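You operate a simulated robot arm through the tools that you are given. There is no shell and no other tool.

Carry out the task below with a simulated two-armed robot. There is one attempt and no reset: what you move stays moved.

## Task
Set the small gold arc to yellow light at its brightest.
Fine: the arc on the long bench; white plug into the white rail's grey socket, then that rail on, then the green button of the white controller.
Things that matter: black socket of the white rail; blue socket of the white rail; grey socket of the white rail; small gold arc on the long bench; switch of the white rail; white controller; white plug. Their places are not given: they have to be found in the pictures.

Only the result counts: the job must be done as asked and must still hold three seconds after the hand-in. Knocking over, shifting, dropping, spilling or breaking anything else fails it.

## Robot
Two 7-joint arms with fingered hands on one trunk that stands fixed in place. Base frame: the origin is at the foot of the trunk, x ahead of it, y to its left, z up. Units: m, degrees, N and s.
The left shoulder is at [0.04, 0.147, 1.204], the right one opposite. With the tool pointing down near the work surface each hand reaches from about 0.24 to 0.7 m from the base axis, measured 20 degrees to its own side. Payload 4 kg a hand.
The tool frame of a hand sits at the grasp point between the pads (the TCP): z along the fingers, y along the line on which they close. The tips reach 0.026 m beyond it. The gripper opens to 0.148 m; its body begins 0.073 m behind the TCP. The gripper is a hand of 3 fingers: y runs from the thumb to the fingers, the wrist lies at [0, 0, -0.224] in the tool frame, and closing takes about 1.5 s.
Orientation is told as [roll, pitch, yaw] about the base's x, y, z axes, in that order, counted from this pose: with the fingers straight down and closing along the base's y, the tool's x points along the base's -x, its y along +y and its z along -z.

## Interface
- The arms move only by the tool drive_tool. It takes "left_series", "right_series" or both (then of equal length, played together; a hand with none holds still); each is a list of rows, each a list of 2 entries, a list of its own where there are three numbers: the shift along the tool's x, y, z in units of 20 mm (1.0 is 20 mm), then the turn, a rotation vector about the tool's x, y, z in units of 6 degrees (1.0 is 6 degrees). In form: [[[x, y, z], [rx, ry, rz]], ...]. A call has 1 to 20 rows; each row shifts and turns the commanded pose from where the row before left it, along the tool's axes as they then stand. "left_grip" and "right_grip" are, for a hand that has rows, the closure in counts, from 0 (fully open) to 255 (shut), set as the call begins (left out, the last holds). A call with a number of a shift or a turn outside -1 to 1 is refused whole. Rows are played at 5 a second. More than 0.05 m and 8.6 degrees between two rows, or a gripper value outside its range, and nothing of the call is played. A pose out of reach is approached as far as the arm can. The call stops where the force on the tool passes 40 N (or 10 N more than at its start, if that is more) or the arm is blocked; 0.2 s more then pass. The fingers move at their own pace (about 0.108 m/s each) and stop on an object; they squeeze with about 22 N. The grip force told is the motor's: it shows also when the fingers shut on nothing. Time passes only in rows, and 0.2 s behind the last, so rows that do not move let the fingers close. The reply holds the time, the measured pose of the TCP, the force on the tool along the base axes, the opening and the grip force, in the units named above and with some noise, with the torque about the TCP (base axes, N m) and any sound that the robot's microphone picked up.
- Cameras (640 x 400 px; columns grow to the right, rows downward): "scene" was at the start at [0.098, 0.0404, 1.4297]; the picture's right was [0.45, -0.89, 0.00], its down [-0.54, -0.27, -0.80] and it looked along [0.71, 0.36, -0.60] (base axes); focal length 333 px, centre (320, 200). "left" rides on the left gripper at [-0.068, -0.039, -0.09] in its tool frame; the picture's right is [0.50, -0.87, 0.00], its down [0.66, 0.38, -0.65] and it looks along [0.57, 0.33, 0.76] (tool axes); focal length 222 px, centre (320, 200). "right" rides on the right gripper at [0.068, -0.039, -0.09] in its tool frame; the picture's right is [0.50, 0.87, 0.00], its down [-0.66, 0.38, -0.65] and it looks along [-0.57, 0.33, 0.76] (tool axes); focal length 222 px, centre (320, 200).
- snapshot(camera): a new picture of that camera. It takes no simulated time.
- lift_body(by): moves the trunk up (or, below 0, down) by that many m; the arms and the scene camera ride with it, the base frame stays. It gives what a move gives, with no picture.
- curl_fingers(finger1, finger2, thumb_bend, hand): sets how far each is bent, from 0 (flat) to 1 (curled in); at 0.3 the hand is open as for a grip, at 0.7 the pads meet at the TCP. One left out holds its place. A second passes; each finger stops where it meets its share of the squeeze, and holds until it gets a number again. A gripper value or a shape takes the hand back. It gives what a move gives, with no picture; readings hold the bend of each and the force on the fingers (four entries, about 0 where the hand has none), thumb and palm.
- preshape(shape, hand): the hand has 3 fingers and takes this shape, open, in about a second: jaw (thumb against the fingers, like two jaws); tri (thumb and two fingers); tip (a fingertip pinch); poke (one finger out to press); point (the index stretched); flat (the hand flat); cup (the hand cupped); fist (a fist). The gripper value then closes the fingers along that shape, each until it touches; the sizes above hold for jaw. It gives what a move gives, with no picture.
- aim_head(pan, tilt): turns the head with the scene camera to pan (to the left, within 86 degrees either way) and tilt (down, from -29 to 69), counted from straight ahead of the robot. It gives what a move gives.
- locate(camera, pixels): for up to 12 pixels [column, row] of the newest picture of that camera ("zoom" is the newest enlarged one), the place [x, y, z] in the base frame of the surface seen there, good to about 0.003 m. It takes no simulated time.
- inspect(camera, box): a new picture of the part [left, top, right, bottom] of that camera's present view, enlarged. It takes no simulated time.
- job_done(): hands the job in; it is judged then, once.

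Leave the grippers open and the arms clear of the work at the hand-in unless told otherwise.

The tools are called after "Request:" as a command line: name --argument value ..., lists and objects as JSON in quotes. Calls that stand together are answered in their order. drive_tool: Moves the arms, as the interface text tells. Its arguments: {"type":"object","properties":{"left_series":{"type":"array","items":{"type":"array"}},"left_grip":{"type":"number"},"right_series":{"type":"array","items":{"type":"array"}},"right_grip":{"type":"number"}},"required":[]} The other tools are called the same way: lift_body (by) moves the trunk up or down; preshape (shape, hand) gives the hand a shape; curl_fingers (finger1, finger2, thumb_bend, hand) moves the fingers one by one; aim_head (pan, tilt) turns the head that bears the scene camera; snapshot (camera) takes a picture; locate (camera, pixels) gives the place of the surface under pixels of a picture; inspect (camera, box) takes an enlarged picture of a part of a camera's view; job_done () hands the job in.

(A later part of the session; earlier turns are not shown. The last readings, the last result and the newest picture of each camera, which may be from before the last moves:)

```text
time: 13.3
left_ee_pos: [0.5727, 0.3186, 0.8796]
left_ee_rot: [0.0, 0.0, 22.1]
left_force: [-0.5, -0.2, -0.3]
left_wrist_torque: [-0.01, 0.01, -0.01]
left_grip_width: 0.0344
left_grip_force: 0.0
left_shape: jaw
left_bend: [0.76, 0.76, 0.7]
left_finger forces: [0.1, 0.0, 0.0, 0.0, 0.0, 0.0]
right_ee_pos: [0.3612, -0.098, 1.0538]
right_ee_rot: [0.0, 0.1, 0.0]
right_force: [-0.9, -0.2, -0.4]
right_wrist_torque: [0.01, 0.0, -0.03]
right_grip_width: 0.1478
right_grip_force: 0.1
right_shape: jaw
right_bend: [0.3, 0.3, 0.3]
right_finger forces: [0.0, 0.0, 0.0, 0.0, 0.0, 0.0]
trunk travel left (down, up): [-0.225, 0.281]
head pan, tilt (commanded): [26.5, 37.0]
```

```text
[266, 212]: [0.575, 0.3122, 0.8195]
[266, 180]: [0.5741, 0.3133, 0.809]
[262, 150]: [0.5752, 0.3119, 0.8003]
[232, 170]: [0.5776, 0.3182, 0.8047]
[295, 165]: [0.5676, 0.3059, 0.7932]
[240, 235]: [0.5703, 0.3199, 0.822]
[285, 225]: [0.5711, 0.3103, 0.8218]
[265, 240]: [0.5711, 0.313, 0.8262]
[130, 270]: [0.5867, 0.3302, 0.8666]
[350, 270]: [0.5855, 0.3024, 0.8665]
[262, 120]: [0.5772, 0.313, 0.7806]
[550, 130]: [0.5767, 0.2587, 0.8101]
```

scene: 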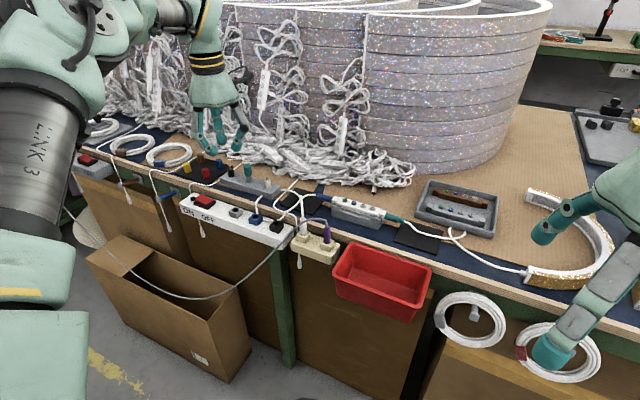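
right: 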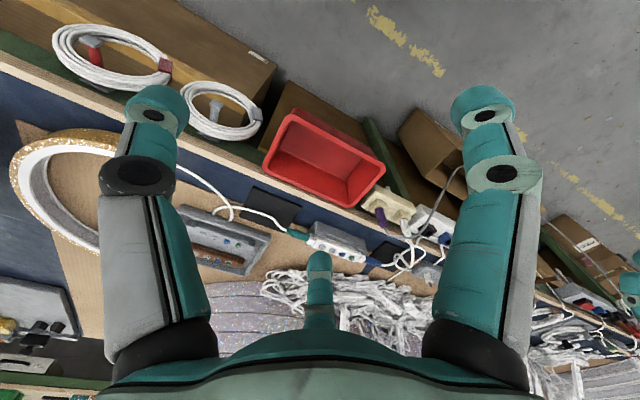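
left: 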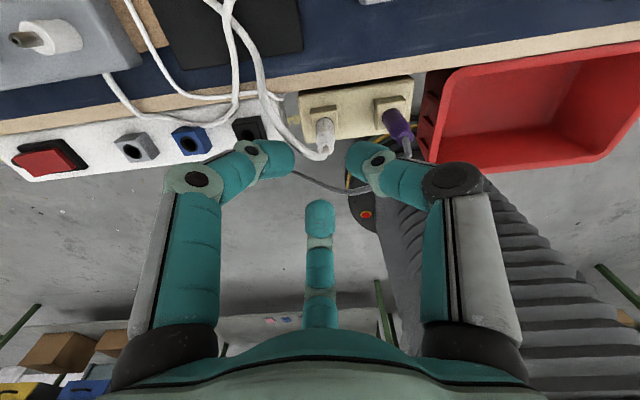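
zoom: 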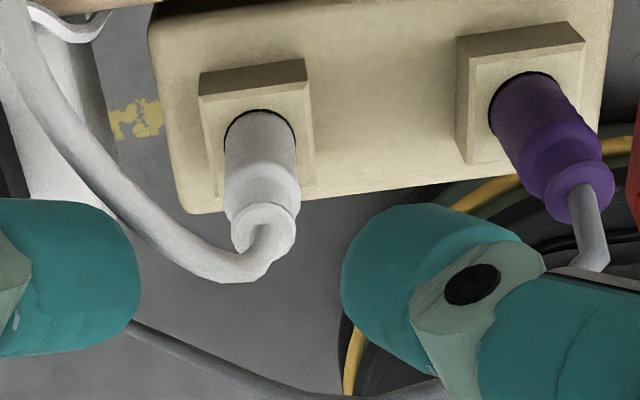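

Both views agree on an axis near (0.569, 0.315). I shift the hand by (-3.4, -3.8) mm and descend about 53 mm to z≈0.826, so the tips are around the plug's upper body.

Request:
drive_tool --left_series '[[[0.23, -0.11, 0], [0, 0, 0]], [[0, 0, 0.5], [0, 0, 0]], [[0, 0, 0.5], [0, 0, 0]], [[0, 0, 0.5], [0, 0, 0]], [[0, 0, 0.5], [0, 0, 0]], [[0, 0, 0.5], [0, 0, 0]]]'

Request:
snapshot --camera "left"

Request:
inspect --camera "scene" --box '[270, 180, 350, 250]'

Request:
inspect --camera "left" --box '[240, 120, 400, 220]'

```text
time: 14.8
left_ee_pos: [0.5682, 0.3141, 0.8297]
left_ee_rot: [0.0, -0.1, 22.1]
left_force: [-0.1, -0.3, -0.4]
left_wrist_torque: [0.01, -0.01, -0.03]
left_grip_width: 0.0346
left_grip_force: 0.0
left_shape: jaw
left_bend: [0.76, 0.76, 0.7]
left_finger forces: [0.1, 0.1, 0.0, 0.0, 0.0, 0.1]
right_ee_pos: [0.3617, -0.0971, 1.0537]
right_ee_rot: [0.0, 0.1, -0.1]
right_force: [-0.4, 0.2, -0.5]
right_wrist_torque: [0.04, 0.03, 0.01]
right_grip_width: 0.1479
right_grip_force: 0.0
right_shape: jaw
right_bend: [0.3, 0.3, 0.3]
right_finger forces: [0.0, 0.0, 0.0, 0.1, 0.0, 0.0]
trunk travel left (down, up): [-0.225, 0.281]
head pan, tilt (commanded): [26.5, 37.0]
```

```text
taken
```

left: 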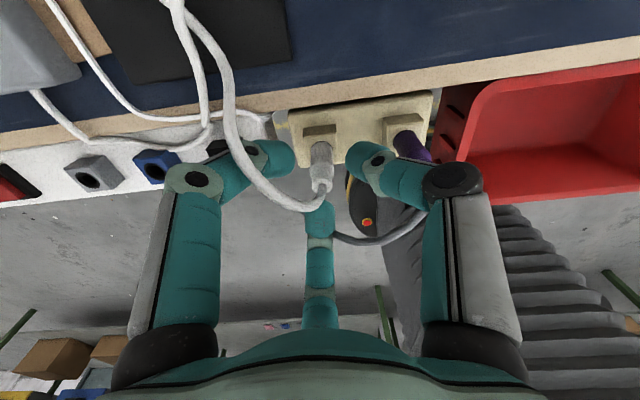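

```text
5.71 times, centred on (310, 215) of scene
```

zoom: 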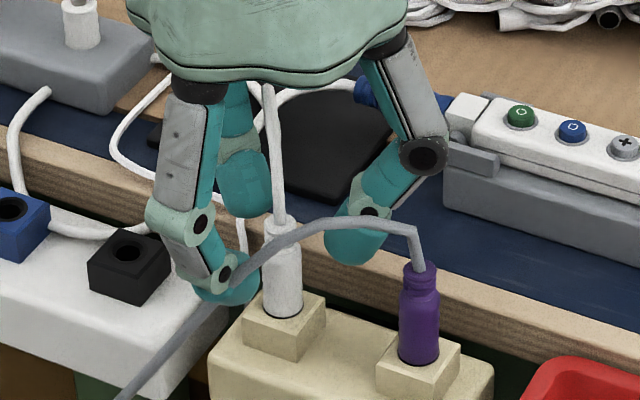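

```text
4.00 times, centred on (320, 170) of left
```

zoom: 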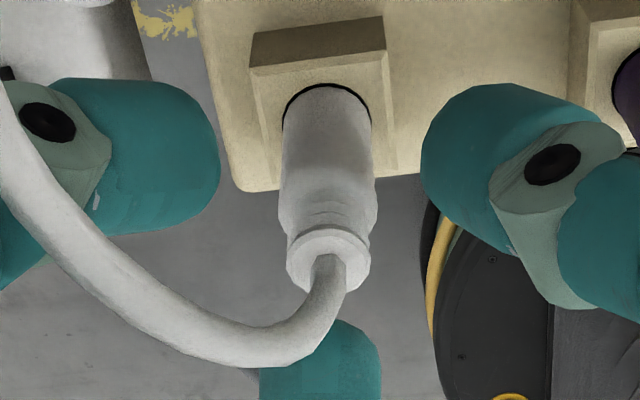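

The three tips surround the plug with no contact force. The front finger passes over the grey cable; I zoom there to judge the clearance before going lower.

Request:
inspect --camera "scene" --box '[285, 200, 325, 225]'

Request:
locate --camera "zoom" --pixels '[[215, 230], [200, 290], [150, 330], [215, 320], [100, 380], [260, 210], [140, 210], [230, 270], [330, 150], [190, 330]]'

```text
16.00 times, centred on (305, 212) of scene
```

zoom: 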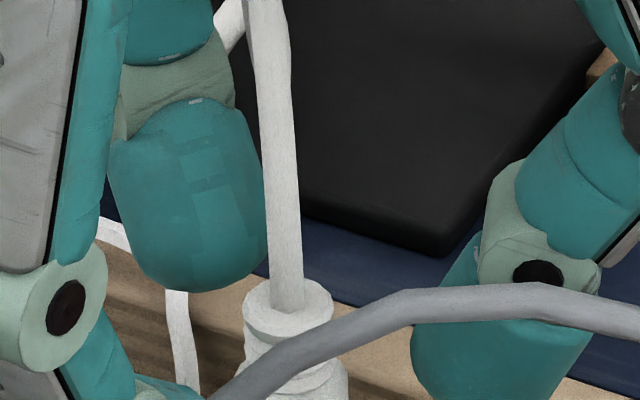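

```text
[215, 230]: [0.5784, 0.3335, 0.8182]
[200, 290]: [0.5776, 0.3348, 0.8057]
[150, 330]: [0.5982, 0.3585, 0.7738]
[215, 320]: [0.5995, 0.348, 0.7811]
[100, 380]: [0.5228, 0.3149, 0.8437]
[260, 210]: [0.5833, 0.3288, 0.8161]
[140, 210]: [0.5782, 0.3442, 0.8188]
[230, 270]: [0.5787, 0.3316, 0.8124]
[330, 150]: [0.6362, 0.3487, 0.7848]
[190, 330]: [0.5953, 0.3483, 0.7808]
```

Request:
inspect --camera "scene" --box '[280, 212, 320, 237]'

Request:
locate --camera "zoom" --pixels '[[180, 160], [230, 200], [220, 245], [150, 260], [260, 170], [290, 150], [130, 290], [90, 330], [330, 200], [200, 215]]'

```text
16.00 times, centred on (300, 224) of scene
```

zoom: 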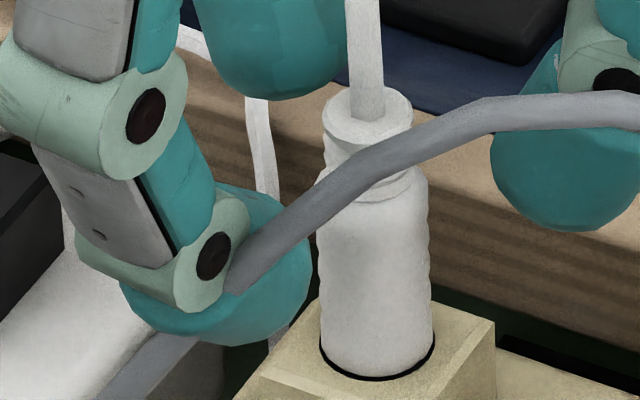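

```text
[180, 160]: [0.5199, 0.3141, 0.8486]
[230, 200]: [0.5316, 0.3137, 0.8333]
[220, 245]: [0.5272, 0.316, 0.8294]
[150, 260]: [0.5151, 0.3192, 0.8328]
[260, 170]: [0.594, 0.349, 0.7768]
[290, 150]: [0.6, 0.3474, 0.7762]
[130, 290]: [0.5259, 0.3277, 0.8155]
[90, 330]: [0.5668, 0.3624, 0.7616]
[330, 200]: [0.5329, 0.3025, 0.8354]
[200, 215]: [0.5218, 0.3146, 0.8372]
```

The grey cable just passes by the front finger with no force and is not displaced. The plug's full-width body ends at z≈0.809, so I lower 8 mm more to get a good hold, then close.

Request:
drive_tool --left_series '[[[0.03, 0, 0.4], [0, 0, 0]], [[0, 0, 0], [0, 0, 0]]]'

Request:
drive_tool --left_series '[[[0, 0, 0], [0, 0, 0]], [[0, 0, 0], [0, 0, 0]], [[0, 0, 0], [0, 0, 0]], [[0, 0, 0], [0, 0, 0]], [[0, 0, 0], [0, 0, 0]], [[0, 0, 0], [0, 0, 0]]]' --left_grip 255

Request:
snapshot --camera "left"

Request:
inspect --camera "scene" --box '[270, 180, 350, 250]'

```text
time: 15.3
left_ee_pos: [0.566, 0.3159, 0.8234]
left_ee_rot: [0.1, -0.1, 22.1]
left_force: [0.0, 0.0, 0.3]
left_wrist_torque: [0.0, 0.01, 0.0]
left_grip_width: 0.0342
left_grip_force: 0.1
left_shape: jaw
left_bend: [0.76, 0.76, 0.7]
left_finger forces: [0.1, 0.0, 0.0, 0.1, 0.1, 0.1]
right_ee_pos: [0.362, -0.0992, 1.0548]
right_ee_rot: [0.1, 0.1, -0.1]
right_force: [-0.2, -0.3, 1.0]
right_wrist_torque: [-0.03, 0.01, -0.02]
right_grip_width: 0.148
right_grip_force: 0.0
right_shape: jaw
right_bend: [0.3, 0.3, 0.3]
right_finger forces: [0.0, 0.1, 0.1, 0.1, 0.1, 0.1]
trunk travel left (down, up): [-0.225, 0.281]
head pan, tilt (commanded): [26.5, 37.0]
```

```text
time: 16.8
left_ee_pos: [0.5653, 0.3155, 0.8251]
left_ee_rot: [0.0, 0.0, 22.1]
left_force: [0.0, -1.3, 0.5]
left_wrist_torque: [0.03, 0.02, -0.03]
left_grip_width: 0.0104
left_grip_force: 22.3
left_shape: jaw
left_bend: [0.73, 0.72, 0.7]
left_finger forces: [20.0, 18.8, 0.1, 0.0, 18.8, 0.0]
right_ee_pos: [0.3633, -0.0978, 1.055]
right_ee_rot: [0.1, 0.1, 0.0]
right_force: [-0.3, -0.1, 0.6]
right_wrist_torque: [0.0, 0.02, 0.0]
right_grip_width: 0.1477
right_grip_force: 0.0
right_shape: jaw
right_bend: [0.3, 0.3, 0.3]
right_finger forces: [0.1, 0.0, 0.1, 0.0, 0.0, 0.1]
trunk travel left (down, up): [-0.225, 0.281]
head pan, tilt (commanded): [26.5, 37.0]
```

```text
taken
```

left: 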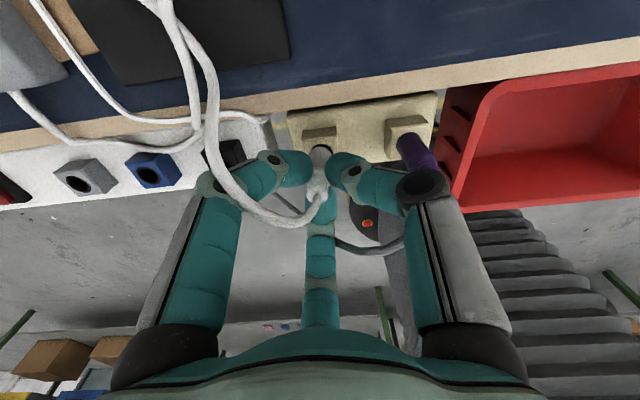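

```text
5.71 times, centred on (310, 215) of scene
```

zoom: 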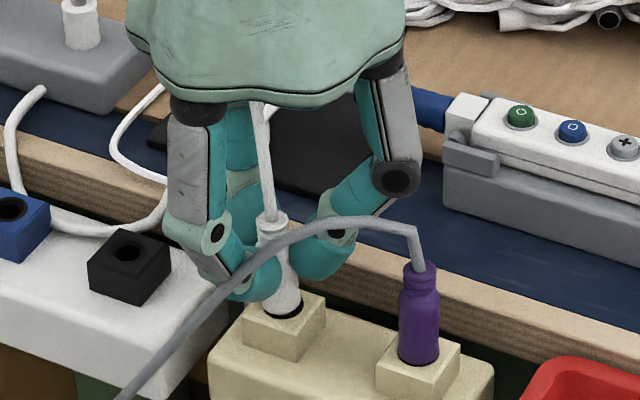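

All three fingers press with ~19 N on the plug. I look closely at the plug base, where a dark ring shows, to see whether it is straight.

Request:
inspect --camera "scene" --box '[290, 210, 330, 235]'

Request:
inspect --camera "left" --box '[260, 110, 390, 220]'

```text
16.00 times, centred on (310, 222) of scene
```

zoom: 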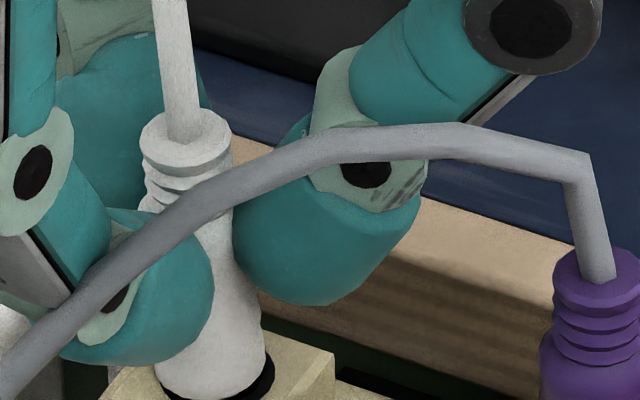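

```text
3.64 times, centred on (325, 165) of left
```

zoom: 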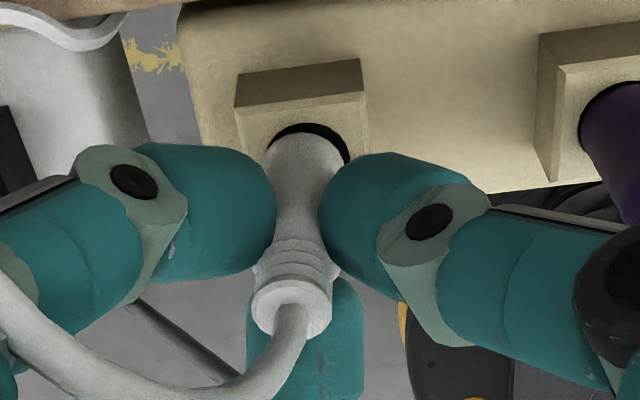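

The hold is firm, the plug only leaned slightly. I pull it straight up slowly, 20 mm in small steps, watching force.

Request:
drive_tool --left_series '[[[0, 0, -0.2], [0, 0, 0]], [[0, 0, -0.2], [0, 0, 0]], [[0, 0, -0.2], [0, 0, 0]], [[0, 0, -0.2], [0, 0, 0]], [[0, 0, -0.2], [0, 0, 0]]]'

Request:
inspect --camera "scene" --box '[270, 180, 350, 250]'

Request:
snapshot --camera "left"

```text
time: 17.9
left_ee_pos: [0.5658, 0.3152, 0.8432]
left_ee_rot: [0.1, 0.0, 22.1]
left_force: [0.1, -0.2, 0.6]
left_wrist_torque: [0.01, -0.04, 0.03]
left_grip_width: 0.0102
left_grip_force: 22.5
left_shape: jaw
left_bend: [0.73, 0.72, 0.7]
left_finger forces: [20.0, 18.8, 0.0, 0.1, 18.6, 0.0]
right_ee_pos: [0.3613, -0.0984, 1.0549]
right_ee_rot: [-0.1, 0.1, -0.1]
right_force: [0.2, 0.3, -0.1]
right_wrist_torque: [-0.02, -0.03, 0.03]
right_grip_width: 0.1478
right_grip_force: 0.0
right_shape: jaw
right_bend: [0.3, 0.3, 0.3]
right_finger forces: [0.1, 0.0, 0.0, 0.0, 0.1, 0.1]
trunk travel left (down, up): [-0.225, 0.281]
head pan, tilt (commanded): [26.5, 37.0]
```

```text
5.71 times, centred on (310, 215) of scene
```

zoom: 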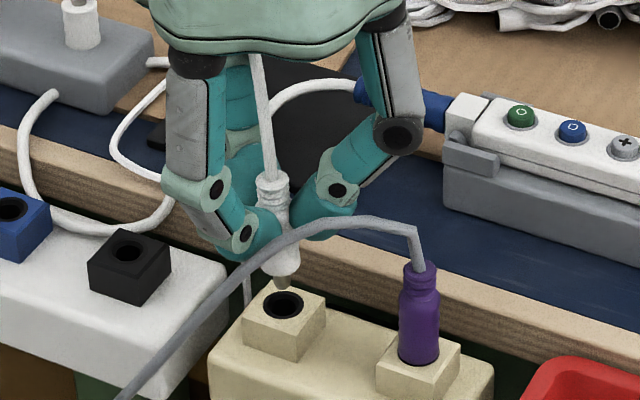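

```text
taken
```

left: 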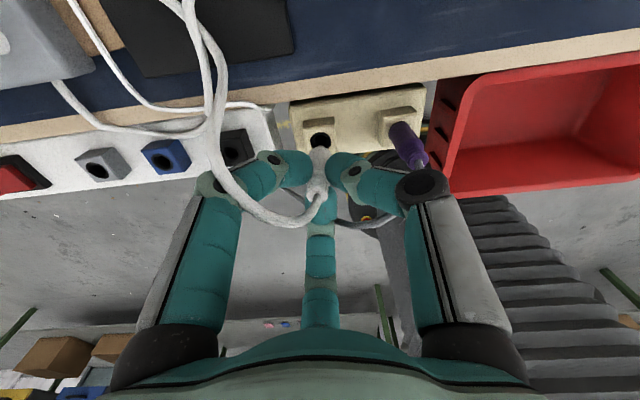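

The plug is out and firmly held; its pin is about 1 cm long. I raise it 45 mm more and then inspect its lean.

Request:
drive_tool --left_series '[[[0, 0, -0.45], [0, 0, 0]], [[0, 0, -0.45], [0, 0, 0]], [[0, 0, -0.45], [0, 0, 0]], [[0, 0, -0.45], [0, 0, 0]], [[0, 0, -0.45], [0, 0, 0]]]'

Request:
inspect --camera "scene" --box '[280, 180, 336, 215]'

Request:
inspect --camera "left" --box '[260, 110, 390, 220]'

Request:
snapshot --camera "scene"

```text
time: 19.1
left_ee_pos: [0.5674, 0.316, 0.8895]
left_ee_rot: [-0.1, -0.1, 22.1]
left_force: [0.6, 0.7, -0.1]
left_wrist_torque: [-0.01, 0.0, -0.02]
left_grip_width: 0.0103
left_grip_force: 22.6
left_shape: jaw
left_bend: [0.73, 0.72, 0.7]
left_finger forces: [20.0, 18.9, 0.1, 0.0, 18.6, 0.1]
right_ee_pos: [0.362, -0.0981, 1.0539]
right_ee_rot: [0.1, 0.1, 0.1]
right_force: [-0.5, 0.9, -0.5]
right_wrist_torque: [0.03, 0.01, 0.01]
right_grip_width: 0.1478
right_grip_force: 0.0
right_shape: jaw
right_bend: [0.3, 0.3, 0.3]
right_finger forces: [0.0, 0.0, 0.1, 0.1, 0.0, 0.0]
trunk travel left (down, up): [-0.225, 0.281]
head pan, tilt (commanded): [26.5, 37.0]
```

```text
11.43 times, centred on (308, 198) of scene
```

zoom: 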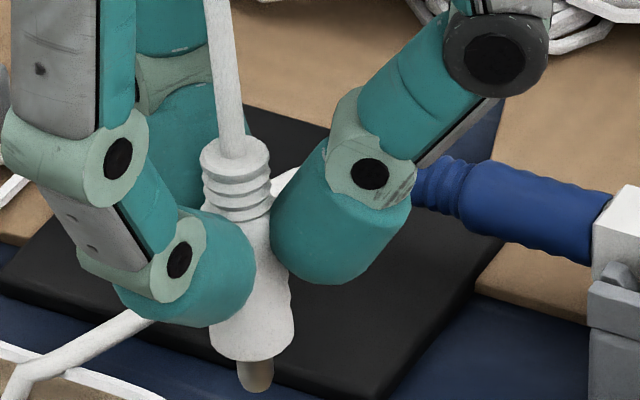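

```text
3.64 times, centred on (325, 165) of left
```

zoom: 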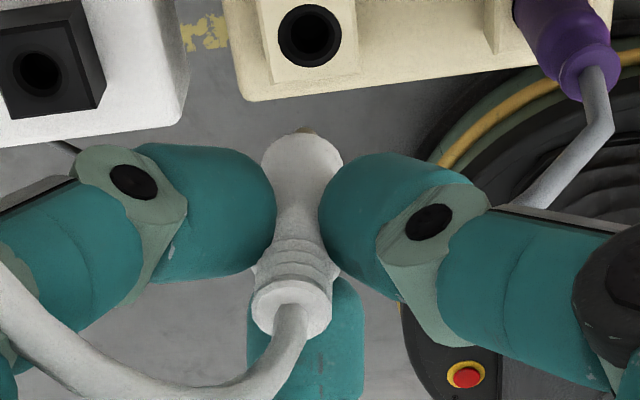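

```text
taken
```

scene: 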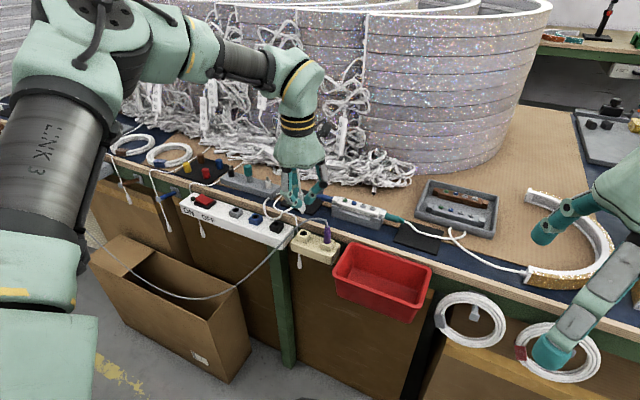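

The plug hangs nearly straight. I measure points on it from the left camera's zoom to fix its lean and offset from the TCP.

Request:
locate --camera "zoom" --pixels '[[292, 287], [262, 285], [326, 290], [300, 150], [272, 160], [332, 165], [298, 200], [295, 245], [303, 131], [285, 300], [310, 300], [310, 40]]'

Request:
inspect --camera "scene" --box '[280, 180, 336, 215]'

Request:
locate --camera "zoom" --pixels '[[235, 165], [205, 160], [265, 160], [252, 290], [250, 330], [250, 350], [255, 380], [290, 340], [215, 345], [237, 205]]'

```text
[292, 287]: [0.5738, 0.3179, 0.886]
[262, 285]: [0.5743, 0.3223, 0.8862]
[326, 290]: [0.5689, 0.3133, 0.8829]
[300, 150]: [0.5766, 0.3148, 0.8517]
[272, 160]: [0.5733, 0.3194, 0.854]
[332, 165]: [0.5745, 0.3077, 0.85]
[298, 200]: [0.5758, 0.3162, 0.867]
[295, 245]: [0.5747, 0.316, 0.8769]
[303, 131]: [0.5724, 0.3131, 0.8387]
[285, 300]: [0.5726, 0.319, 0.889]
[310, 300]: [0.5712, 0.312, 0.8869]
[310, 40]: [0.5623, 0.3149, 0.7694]
```

```text
11.43 times, centred on (308, 198) of scene
```

zoom: 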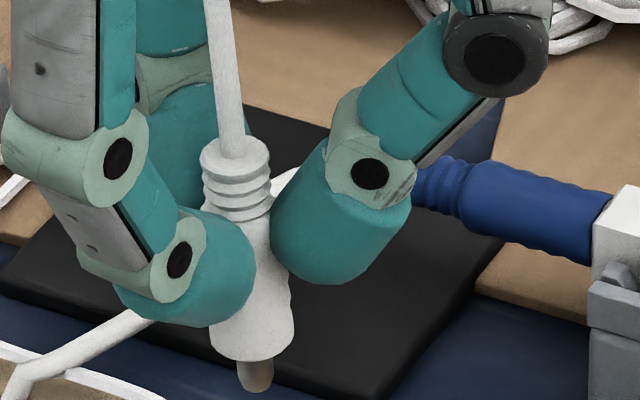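

```text
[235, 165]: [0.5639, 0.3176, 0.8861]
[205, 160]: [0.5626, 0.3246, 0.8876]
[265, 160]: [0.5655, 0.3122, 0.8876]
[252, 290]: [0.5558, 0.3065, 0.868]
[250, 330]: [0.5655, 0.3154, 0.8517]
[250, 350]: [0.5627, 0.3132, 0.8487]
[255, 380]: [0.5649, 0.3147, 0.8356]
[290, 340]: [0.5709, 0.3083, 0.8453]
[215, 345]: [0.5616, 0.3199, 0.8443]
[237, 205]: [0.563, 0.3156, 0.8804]
```

Plug axis: base centre ≈ (0.570, 0.314), top ≈ (0.569, 0.318), so it leans ~5° toward +y. I roll the hand 5° to make the plug vertical and carry it at this height to above the grey socket (plug axis to (0.5685, 0.502)).

Request:
drive_tool --left_series '[[[0, 0, 0], [-0.77, -0.31, 0]], [[-0.3376, 0.854, 0.0804], [0, 0, 0]], [[-0.3376, 0.854, 0.0804], [0, 0, 0]], [[-0.3376, 0.854, 0.0804], [0, 0, 0]], [[-0.3376, 0.854, 0.0804], [0, 0, 0]], [[-0.3376, 0.854, 0.0804], [0, 0, 0]], [[-0.3376, 0.854, 0.0804], [0, 0, 0]], [[-0.3376, 0.854, 0.0804], [0, 0, 0]], [[-0.3376, 0.854, 0.0804], [0, 0, 0]], [[-0.3376, 0.854, 0.0804], [0, 0, 0]], [[-0.3376, 0.854, 0.0804], [0, 0, 0]], [[0, 0, 0], [0, 0, 0]]]'

Request:
snapshot --camera "scene"

Request:
inspect --camera "scene" --box '[200, 160, 280, 230]'

Request:
snapshot --camera "left"

```text
time: 21.8
left_ee_pos: [0.5655, 0.5013, 0.8885]
left_ee_rot: [4.7, -1.9, 22.0]
left_force: [0.1, -0.1, -0.7]
left_wrist_torque: [0.0, 0.0, -0.03]
left_grip_width: 0.0102
left_grip_force: 22.2
left_shape: jaw
left_bend: [0.73, 0.72, 0.7]
left_finger forces: [20.5, 18.8, 0.0, 0.0, 18.7, 0.0]
right_ee_pos: [0.3627, -0.098, 1.0536]
right_ee_rot: [0.1, 0.2, 0.0]
right_force: [0.0, 0.4, -0.2]
right_wrist_torque: [0.02, 0.03, -0.01]
right_grip_width: 0.148
right_grip_force: 0.1
right_shape: jaw
right_bend: [0.3, 0.3, 0.3]
right_finger forces: [0.0, 0.0, 0.0, 0.0, 0.1, 0.1]
trunk travel left (down, up): [-0.225, 0.281]
head pan, tilt (commanded): [26.5, 37.0]
```

```text
taken
```

scene: 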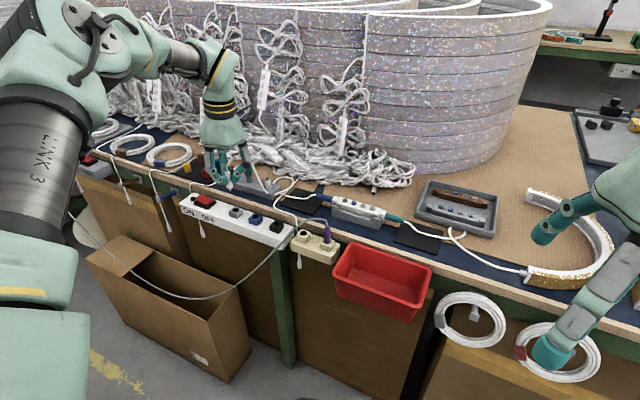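

```text
5.71 times, centred on (240, 195) of scene
```

zoom: 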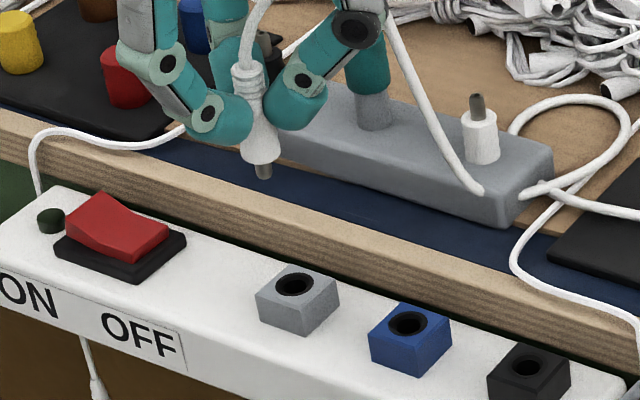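

```text
taken
```

left: 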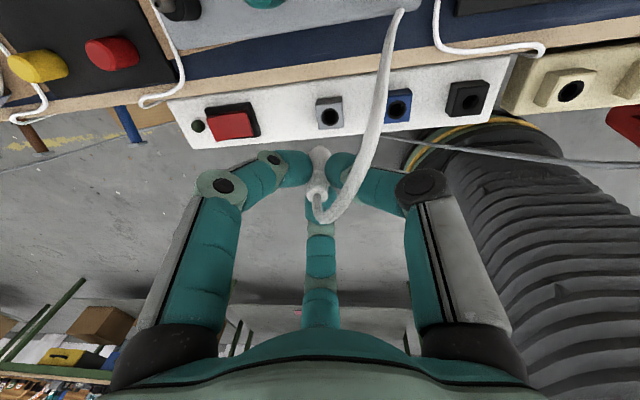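

The plug hangs over the rail; its cable now runs to the grey block's front. I zoom to measure the plug's axis and the socket again.

Request:
inspect --camera "scene" --box '[224, 165, 272, 215]'

Request:
locate --camera "zoom" --pixels '[[180, 75], [150, 72], [210, 78], [190, 205], [168, 215], [225, 212], [200, 255], [190, 185], [275, 350], [240, 360], [310, 350], [275, 310]]'

Request:
inspect --camera "left" --box '[260, 90, 390, 220]'

Request:
locate --camera "zoom" --pixels '[[275, 300], [252, 290], [300, 295], [290, 195], [262, 205], [318, 205], [290, 180], [212, 80], [212, 60], [180, 45], [240, 40], [212, 30]]'

```text
8.00 times, centred on (248, 190) of scene
```

zoom: 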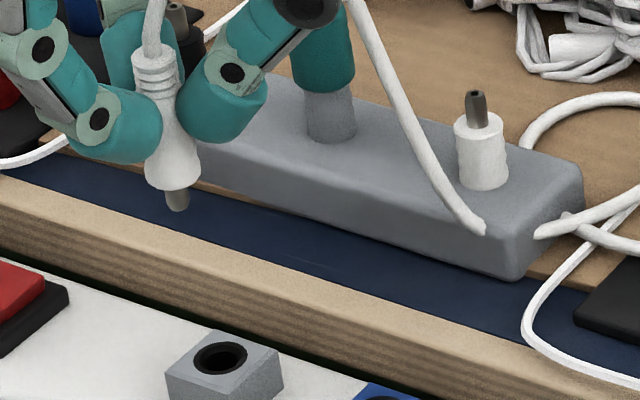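

```text
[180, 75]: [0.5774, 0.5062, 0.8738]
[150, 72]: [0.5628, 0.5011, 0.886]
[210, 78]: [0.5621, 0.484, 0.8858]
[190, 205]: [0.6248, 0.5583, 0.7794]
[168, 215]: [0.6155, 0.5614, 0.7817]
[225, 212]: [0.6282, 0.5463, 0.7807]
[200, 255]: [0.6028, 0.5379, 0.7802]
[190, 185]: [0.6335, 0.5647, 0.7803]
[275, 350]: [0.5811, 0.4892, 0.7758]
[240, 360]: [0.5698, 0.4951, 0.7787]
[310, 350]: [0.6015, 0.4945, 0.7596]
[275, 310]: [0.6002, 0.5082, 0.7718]
```

```text
3.08 times, centred on (325, 155) of left
```

zoom: 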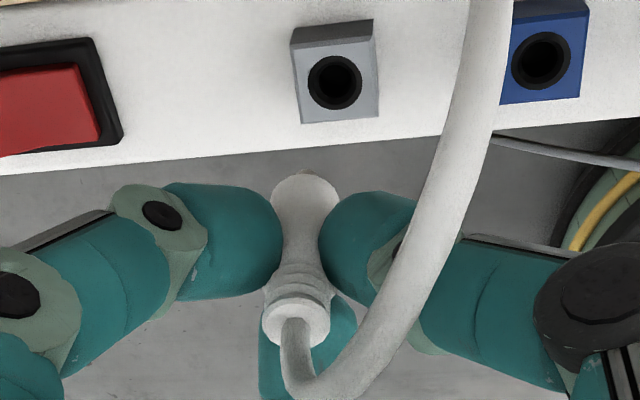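

```text
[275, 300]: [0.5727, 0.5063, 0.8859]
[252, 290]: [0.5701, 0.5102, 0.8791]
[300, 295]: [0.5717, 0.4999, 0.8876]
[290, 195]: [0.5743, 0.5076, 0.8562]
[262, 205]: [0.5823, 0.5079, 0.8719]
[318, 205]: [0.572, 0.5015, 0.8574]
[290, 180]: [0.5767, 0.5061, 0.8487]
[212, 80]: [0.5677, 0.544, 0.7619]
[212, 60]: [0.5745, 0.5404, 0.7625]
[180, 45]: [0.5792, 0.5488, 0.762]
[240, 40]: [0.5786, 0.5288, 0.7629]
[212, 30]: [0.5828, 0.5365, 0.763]
```

Estimates: plug base at ≈(0.566, 0.5045), leaning ~3° the other way now; socket centre ≈(0.568, 0.502) from both cameras. A small back-rotation (about 3°) brings pin over the socket and plug upright; then I come down 40 mm and check again.

Request:
drive_tool --left_series '[[[0.02, -0.045, 0], [0.458, -0.245, -0.035]], [[0, 0, 0.5], [0, 0, 0]], [[0, 0, 0.5], [0, 0, 0]], [[0, 0, 0.5], [0, 0, 0]], [[0, 0, 0.5], [0, 0, 0]], [[0, 0, 0], [0, 0, 0]]]'

Request:
inspect --camera "scene" --box '[208, 180, 272, 220]'

Request:
inspect --camera "left" --box '[256, 100, 384, 180]'

```text
time: 23.1
left_ee_pos: [0.5672, 0.5017, 0.8483]
left_ee_rot: [1.8, -3.4, 22.1]
left_force: [0.2, 0.0, -0.3]
left_wrist_torque: [0.01, 0.0, -0.01]
left_grip_width: 0.0102
left_grip_force: 21.8
left_shape: jaw
left_bend: [0.73, 0.72, 0.7]
left_finger forces: [20.3, 18.8, 0.0, 0.0, 18.7, 0.0]
right_ee_pos: [0.3615, -0.0985, 1.0537]
right_ee_rot: [-0.1, 0.1, 0.0]
right_force: [0.7, 0.7, -0.1]
right_wrist_torque: [0.03, 0.02, 0.02]
right_grip_width: 0.1475
right_grip_force: 0.0
right_shape: jaw
right_bend: [0.3, 0.3, 0.3]
right_finger forces: [0.1, 0.1, 0.1, 0.1, 0.0, 0.0]
trunk travel left (down, up): [-0.225, 0.281]
head pan, tilt (commanded): [26.5, 37.0]
```

```text
10.00 times, centred on (240, 200) of scene
```

zoom: 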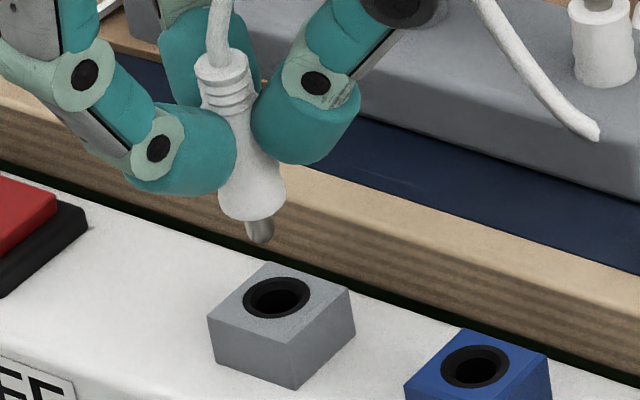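

```text
5.00 times, centred on (320, 140) of left
```

zoom: 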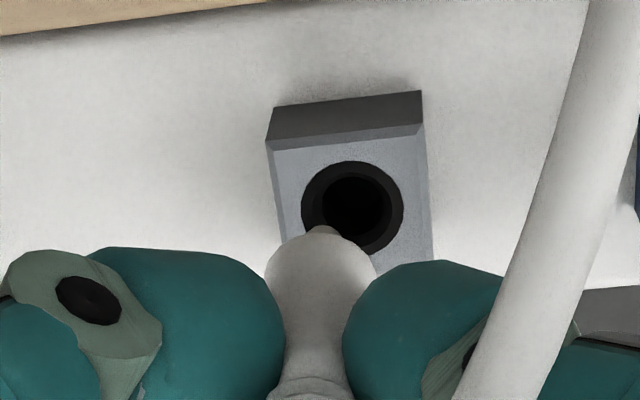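

The plug is upright in the scene view; by both cameras the pin is about (+2, +3) mm off the hole. I shift (-1.5, -3) mm and lower 10 mm truly vertically, then check again.

Request:
drive_tool --left_series '[[[0.126, -0.11, -0.011], [0, 0, 0]], [[0.03, -0.016, 0.499], [0, 0, 0]], [[0, 0, 0], [0, 0, 0]]]'

Request:
inspect --camera "scene" --box '[216, 190, 256, 215]'

Request:
inspect --camera "left" --box '[288, 115, 352, 155]'

```text
time: 23.9
left_ee_pos: [0.5654, 0.4986, 0.838]
left_ee_rot: [1.9, -3.4, 22.1]
left_force: [-0.6, -0.5, -0.7]
left_wrist_torque: [-0.02, -0.02, 0.03]
left_grip_width: 0.01
left_grip_force: 21.8
left_shape: jaw
left_bend: [0.73, 0.72, 0.7]
left_finger forces: [20.3, 18.7, 0.1, 0.1, 18.7, 0.1]
right_ee_pos: [0.3615, -0.0978, 1.0543]
right_ee_rot: [0.1, 0.1, 0.0]
right_force: [0.8, -0.5, -0.2]
right_wrist_torque: [-0.02, 0.01, 0.0]
right_grip_width: 0.1482
right_grip_force: 0.0
right_shape: jaw
right_bend: [0.3, 0.3, 0.3]
right_finger forces: [0.0, 0.1, 0.0, 0.1, 0.1, 0.0]
trunk travel left (down, up): [-0.225, 0.281]
head pan, tilt (commanded): [26.5, 37.0]
```

```text
16.00 times, centred on (236, 202) of scene
```

zoom: 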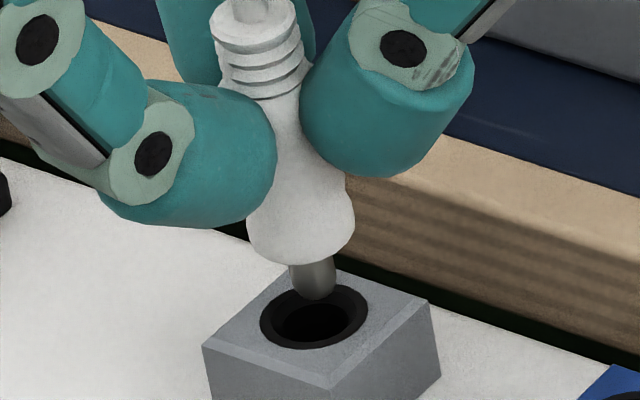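

```text
10.00 times, centred on (320, 135) of left
```

zoom: 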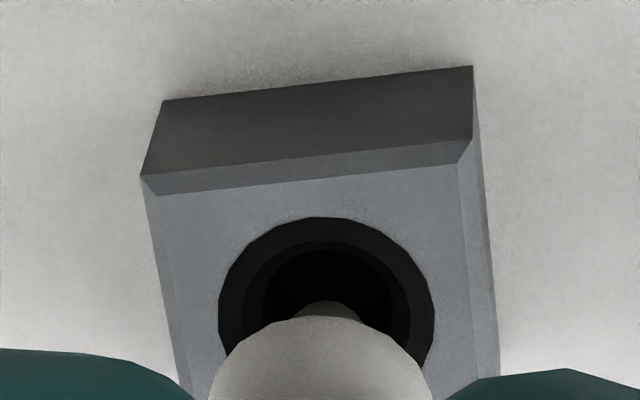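

The pin tip is just over the hole, roughly 2 mm off in +x by both views. I shift (-1.7, +0.7) mm and lower 8 mm in two steps, reading the force.

Request:
drive_tool --left_series '[[[0.066, 0.065, 0], [0, 0, 0]], [[0.012, -0.006, 0.2], [0, 0, 0]], [[0.012, -0.006, 0.2], [0, 0, 0]], [[0, 0, 0], [0, 0, 0]]]'

Request:
inspect --camera "scene" --box '[216, 190, 256, 215]'

Request:
inspect --camera "left" --box '[288, 115, 352, 155]'

```text
time: 24.9
left_ee_pos: [0.5641, 0.5, 0.8301]
left_ee_rot: [1.7, -3.5, 22.1]
left_force: [-0.3, -0.2, -0.5]
left_wrist_torque: [0.01, 0.02, 0.01]
left_grip_width: 0.0099
left_grip_force: 22.3
left_shape: jaw
left_bend: [0.73, 0.72, 0.7]
left_finger forces: [20.2, 18.8, 0.1, 0.0, 18.9, 0.0]
right_ee_pos: [0.3621, -0.098, 1.0536]
right_ee_rot: [0.0, 0.0, 0.0]
right_force: [0.0, 0.8, -0.3]
right_wrist_torque: [0.03, -0.03, 0.02]
right_grip_width: 0.1477
right_grip_force: 0.0
right_shape: jaw
right_bend: [0.3, 0.3, 0.3]
right_finger forces: [0.0, 0.0, 0.1, 0.1, 0.1, 0.0]
trunk travel left (down, up): [-0.225, 0.281]
head pan, tilt (commanded): [26.5, 37.0]
```

```text
16.00 times, centred on (236, 202) of scene
```

zoom: 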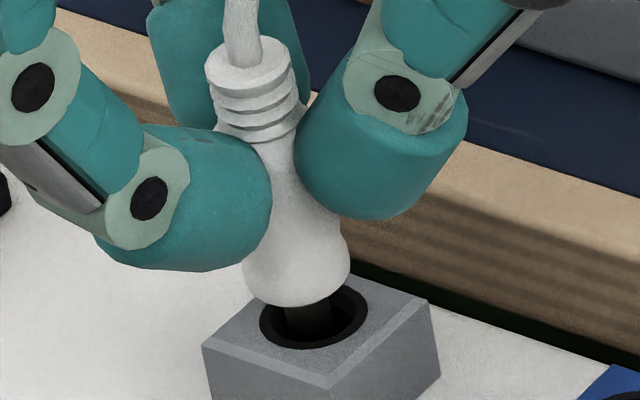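

```text
10.00 times, centred on (320, 135) of left
```

zoom: 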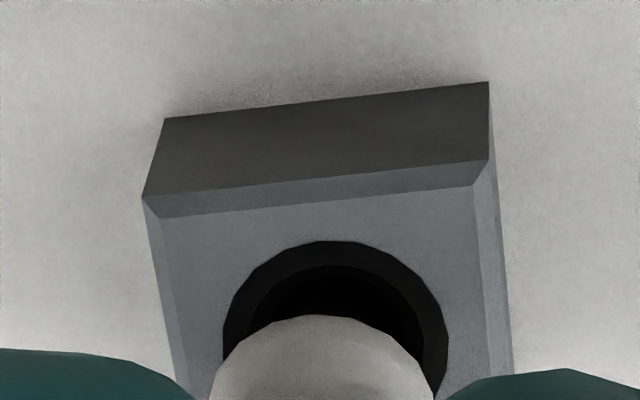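

The pin has entered the hole without contact force. The body sits ~2 mm toward the robot of the centre, so I nudge +1.5 mm in x and lower 4 mm, then 4 mm more, watching force.

Request:
drive_tool --left_series '[[[-0.07, -0.028, 0], [0, 0, 0]], [[0.012, -0.006, 0.2], [0, 0, 0]], [[0, 0, 0], [0, 0, 0]]]'

Request:
drive_tool --left_series '[[[0.012, -0.006, 0.2], [0, 0, 0]], [[0, 0, 0], [0, 0, 0]]]'

Request:
inspect --camera "scene" --box '[216, 190, 256, 215]'

Request:
inspect --camera "left" --box '[288, 115, 352, 155]'

```text
time: 25.8
left_ee_pos: [0.5654, 0.4996, 0.8251]
left_ee_rot: [2.0, -3.4, 22.0]
left_force: [0.1, -0.9, 1.6]
left_wrist_torque: [-0.03, -0.01, -0.02]
left_grip_width: 0.0103
left_grip_force: 21.9
left_shape: jaw
left_bend: [0.73, 0.72, 0.7]
left_finger forces: [20.5, 19.0, 0.1, 0.0, 18.8, 0.0]
right_ee_pos: [0.3621, -0.0989, 1.0539]
right_ee_rot: [0.1, 0.2, 0.0]
right_force: [-0.3, -0.8, 0.4]
right_wrist_torque: [-0.01, -0.01, 0.02]
right_grip_width: 0.1482
right_grip_force: 0.1
right_shape: jaw
right_bend: [0.3, 0.3, 0.3]
right_finger forces: [0.1, 0.1, 0.0, 0.1, 0.1, 0.0]
trunk travel left (down, up): [-0.225, 0.281]
head pan, tilt (commanded): [26.5, 37.0]
```

```text
time: 26.4
left_ee_pos: [0.5662, 0.4986, 0.8241]
left_ee_rot: [1.8, -3.4, 22.1]
left_force: [2.4, 1.3, 3.9]
left_wrist_torque: [-0.01, 0.03, 0.01]
left_grip_width: 0.0104
left_grip_force: 21.9
left_shape: jaw
left_bend: [0.72, 0.73, 0.7]
left_finger forces: [22.3, 20.4, 0.0, 0.0, 19.2, 0.1]
right_ee_pos: [0.3622, -0.0981, 1.055]
right_ee_rot: [0.1, 0.0, 0.0]
right_force: [0.5, -0.3, 0.4]
right_wrist_torque: [-0.01, 0.0, -0.05]
right_grip_width: 0.148
right_grip_force: 0.1
right_shape: jaw
right_bend: [0.3, 0.3, 0.3]
right_finger forces: [0.0, 0.1, 0.0, 0.1, 0.1, 0.1]
trunk travel left (down, up): [-0.225, 0.281]
head pan, tilt (commanded): [26.5, 37.0]
```

```text
16.00 times, centred on (236, 202) of scene
```

zoom: 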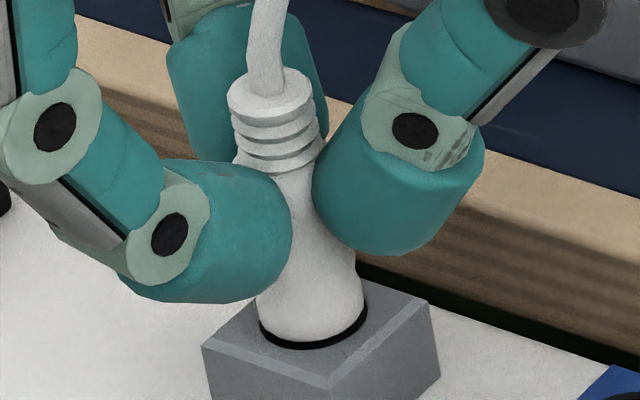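

```text
10.00 times, centred on (320, 135) of left
```

zoom: 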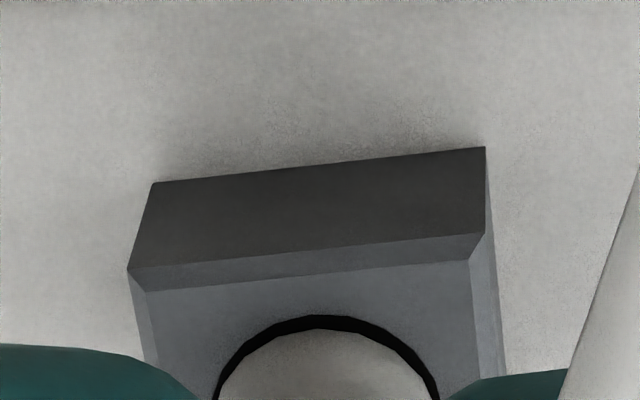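

The plug's base now sits centred in the socket's ring, with 4 N upward reaction. I press 3 mm more to make sure it is fully home.

Request:
drive_tool --left_series '[[[0.009, -0.005, 0.15], [0, 0, 0]], [[0, 0, 0], [0, 0, 0]]]'

Request:
inspect --camera "scene" --box '[200, 180, 264, 220]'

```text
time: 26.9
left_ee_pos: [0.565, 0.4994, 0.8207]
left_ee_rot: [1.9, -3.6, 22.1]
left_force: [4.1, 3.6, 18.7]
left_wrist_torque: [0.09, -0.08, 0.02]
left_grip_width: 0.0107
left_grip_force: 21.2
left_shape: jaw
left_bend: [0.73, 0.73, 0.69]
left_finger forces: [25.7, 23.2, 0.0, 0.0, 20.1, 0.0]
right_ee_pos: [0.361, -0.0989, 1.0548]
right_ee_rot: [0.1, 0.0, 0.0]
right_force: [-0.1, 0.1, 1.4]
right_wrist_torque: [0.0, 0.02, 0.0]
right_grip_width: 0.1478
right_grip_force: 0.1
right_shape: jaw
right_bend: [0.3, 0.3, 0.3]
right_finger forces: [0.0, 0.0, 0.1, 0.1, 0.1, 0.0]
trunk travel left (down, up): [-0.225, 0.281]
head pan, tilt (commanded): [26.5, 37.0]
```

```text
10.00 times, centred on (232, 200) of scene
```

zoom: 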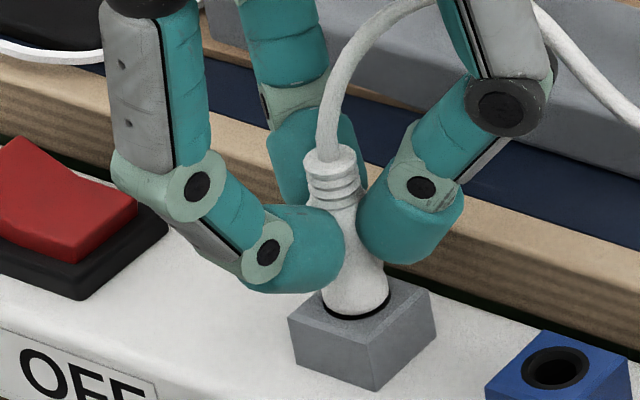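

It is fully home (18.7 N resisting). I relax 2 mm up, then open the fingers moderately to release the plug.

Request:
drive_tool --left_series '[[[0, 0, -0.12], [0, 0, 0]], [[0, 0, 0], [0, 0, 0]]]'

Request:
drive_tool --left_series '[[[0, 0, 0], [0, 0, 0]], [[0, 0, 0], [0, 0, 0]], [[0, 0, 0], [0, 0, 0]], [[0, 0, 0], [0, 0, 0]]]' --left_grip 180

Request:
inspect --camera "scene" --box '[200, 180, 264, 220]'

Request:
snapshot --camera "left"

```text
time: 27.6
left_ee_pos: [0.5654, 0.4984, 0.8227]
left_ee_rot: [1.9, -3.5, 22.2]
left_force: [6.2, 4.8, 14.8]
left_wrist_torque: [0.12, -0.1, 0.04]
left_grip_width: 0.0106
left_grip_force: 21.5
left_shape: jaw
left_bend: [0.73, 0.73, 0.69]
left_finger forces: [25.6, 22.0, 0.1, 0.1, 19.5, 0.0]
right_ee_pos: [0.3616, -0.0991, 1.055]
right_ee_rot: [0.1, 0.0, 0.0]
right_force: [-0.5, 0.4, -0.3]
right_wrist_torque: [-0.01, 0.0, 0.02]
right_grip_width: 0.1477
right_grip_force: 0.1
right_shape: jaw
right_bend: [0.3, 0.3, 0.3]
right_finger forces: [0.1, 0.1, 0.0, 0.0, 0.0, 0.0]
trunk travel left (down, up): [-0.225, 0.281]
head pan, tilt (commanded): [26.5, 37.0]
```

```text
time: 28.6
left_ee_pos: [0.566, 0.499, 0.8197]
left_ee_rot: [1.9, -3.3, 22.1]
left_force: [1.3, -0.7, 0.1]
left_wrist_torque: [-0.03, 0.0, 0.02]
left_grip_width: 0.0433
left_grip_force: 0.1
left_shape: jaw
left_bend: [0.77, 0.77, 0.7]
left_finger forces: [0.0, 0.0, 0.0, 0.0, 0.0, 0.0]
right_ee_pos: [0.3617, -0.0977, 1.0539]
right_ee_rot: [0.0, 0.1, -0.1]
right_force: [0.2, 0.1, 0.1]
right_wrist_torque: [-0.02, 0.04, 0.01]
right_grip_width: 0.1478
right_grip_force: 0.1
right_shape: jaw
right_bend: [0.3, 0.3, 0.3]
right_finger forces: [0.0, 0.1, 0.0, 0.0, 0.0, 0.0]
trunk travel left (down, up): [-0.225, 0.281]
head pan, tilt (commanded): [26.5, 37.0]
```

```text
10.00 times, centred on (232, 200) of scene
```

zoom: 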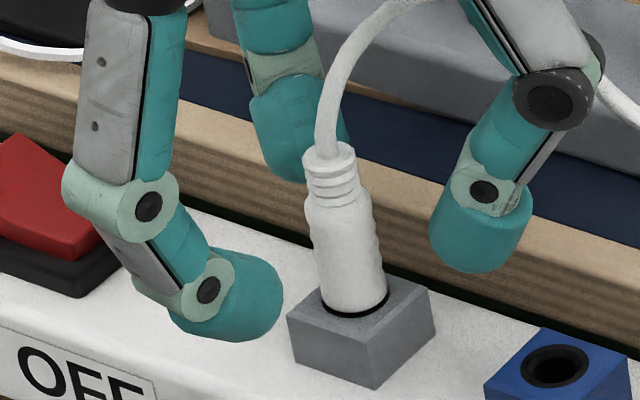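

```text
taken
```

left: 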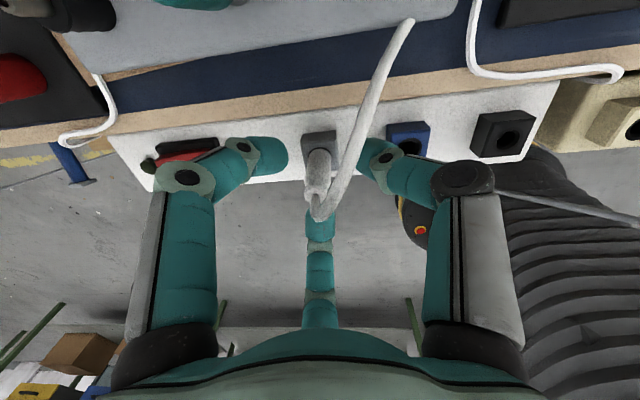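

Plug stands in the grey socket by itself, hand is free of it. I raise the hand about 14 cm straight up.

Request:
drive_tool --left_series '[[[-0.06, 0.032, -0.998], [0, 0, 0]], [[-0.06, 0.032, -0.998], [0, 0, 0]], [[-0.06, 0.032, -0.998], [0, 0, 0]], [[-0.06, 0.032, -0.998], [0, 0, 0]], [[-0.06, 0.032, -0.998], [0, 0, 0]], [[-0.06, 0.032, -0.998], [0, 0, 0]], [[-0.06, 0.032, -0.998], [0, 0, 0]]]'

Request:
preshape --shape "poke" --hand "left"

Request:
snapshot --camera "scene"

Request:
inspect --camera "scene" --box '[150, 110, 310, 210]'

Request:
snapshot --camera "left"

```text
time: 30.1
left_ee_pos: [0.5663, 0.4949, 0.9644]
left_ee_rot: [1.9, -3.3, 22.0]
left_force: [0.0, 0.5, 0.4]
left_wrist_torque: [0.02, 0.0, 0.01]
left_grip_width: 0.0434
left_grip_force: 0.2
left_shape: jaw
left_bend: [0.77, 0.77, 0.7]
left_finger forces: [0.0, 0.0, 0.0, 0.0, 0.1, 0.1]
right_ee_pos: [0.362, -0.0978, 1.054]
right_ee_rot: [0.1, 0.0, 0.0]
right_force: [0.8, 0.6, 0.3]
right_wrist_torque: [0.03, 0.01, -0.01]
right_grip_width: 0.1477
right_grip_force: 0.1
right_shape: jaw
right_bend: [0.3, 0.3, 0.3]
right_finger forces: [0.0, 0.0, 0.0, 0.0, 0.0, 0.0]
trunk travel left (down, up): [-0.225, 0.281]
head pan, tilt (commanded): [26.5, 37.0]
```

```text
time: 31.1
left_ee_pos: [0.5669, 0.4969, 0.9622]
left_ee_rot: [1.8, -3.3, 22.1]
left_force: [-0.3, 0.3, -0.1]
left_wrist_torque: [-0.02, 0.02, 0.0]
left_grip_width: 0.0
left_grip_force: 0.2
left_shape: poke
left_bend: [1.0, 1.0, 0.4]
left_finger forces: [0.0, 0.0, 0.0, 0.1, 0.0, 0.0]
right_ee_pos: [0.3628, -0.0974, 1.0543]
right_ee_rot: [0.0, 0.1, 0.0]
right_force: [0.1, -0.3, -0.5]
right_wrist_torque: [-0.01, 0.02, 0.03]
right_grip_width: 0.1477
right_grip_force: 0.1
right_shape: jaw
right_bend: [0.3, 0.3, 0.3]
right_finger forces: [0.0, 0.0, 0.0, 0.0, 0.0, 0.0]
trunk travel left (down, up): [-0.225, 0.281]
head pan, tilt (commanded): [26.5, 37.0]
```

```text
taken
```

scene: 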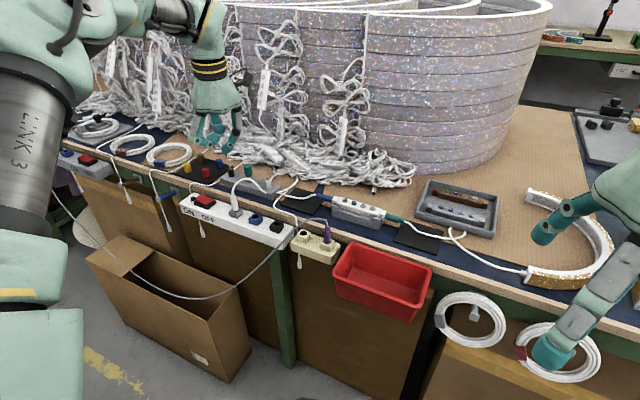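

```text
4.00 times, centred on (230, 160) of scene
```

zoom: 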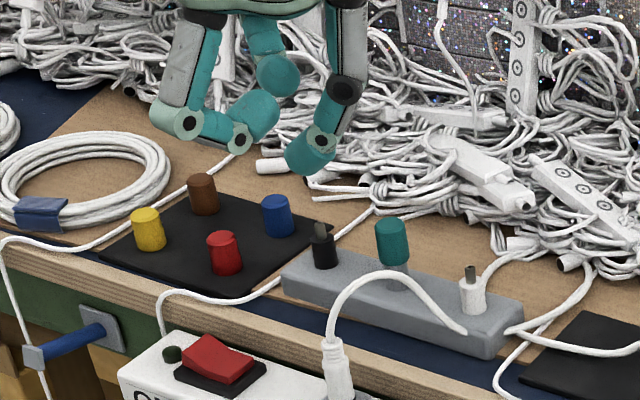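

```text
taken
```

left: 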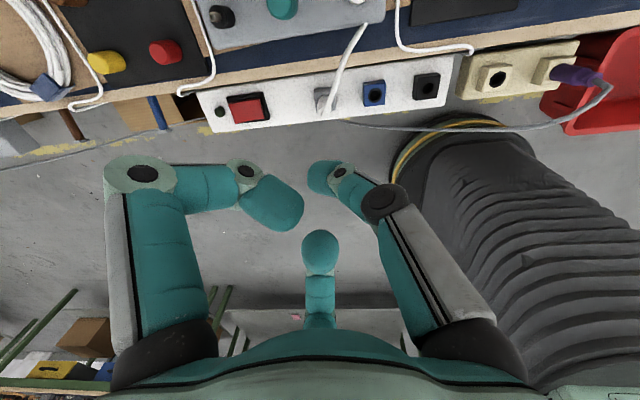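

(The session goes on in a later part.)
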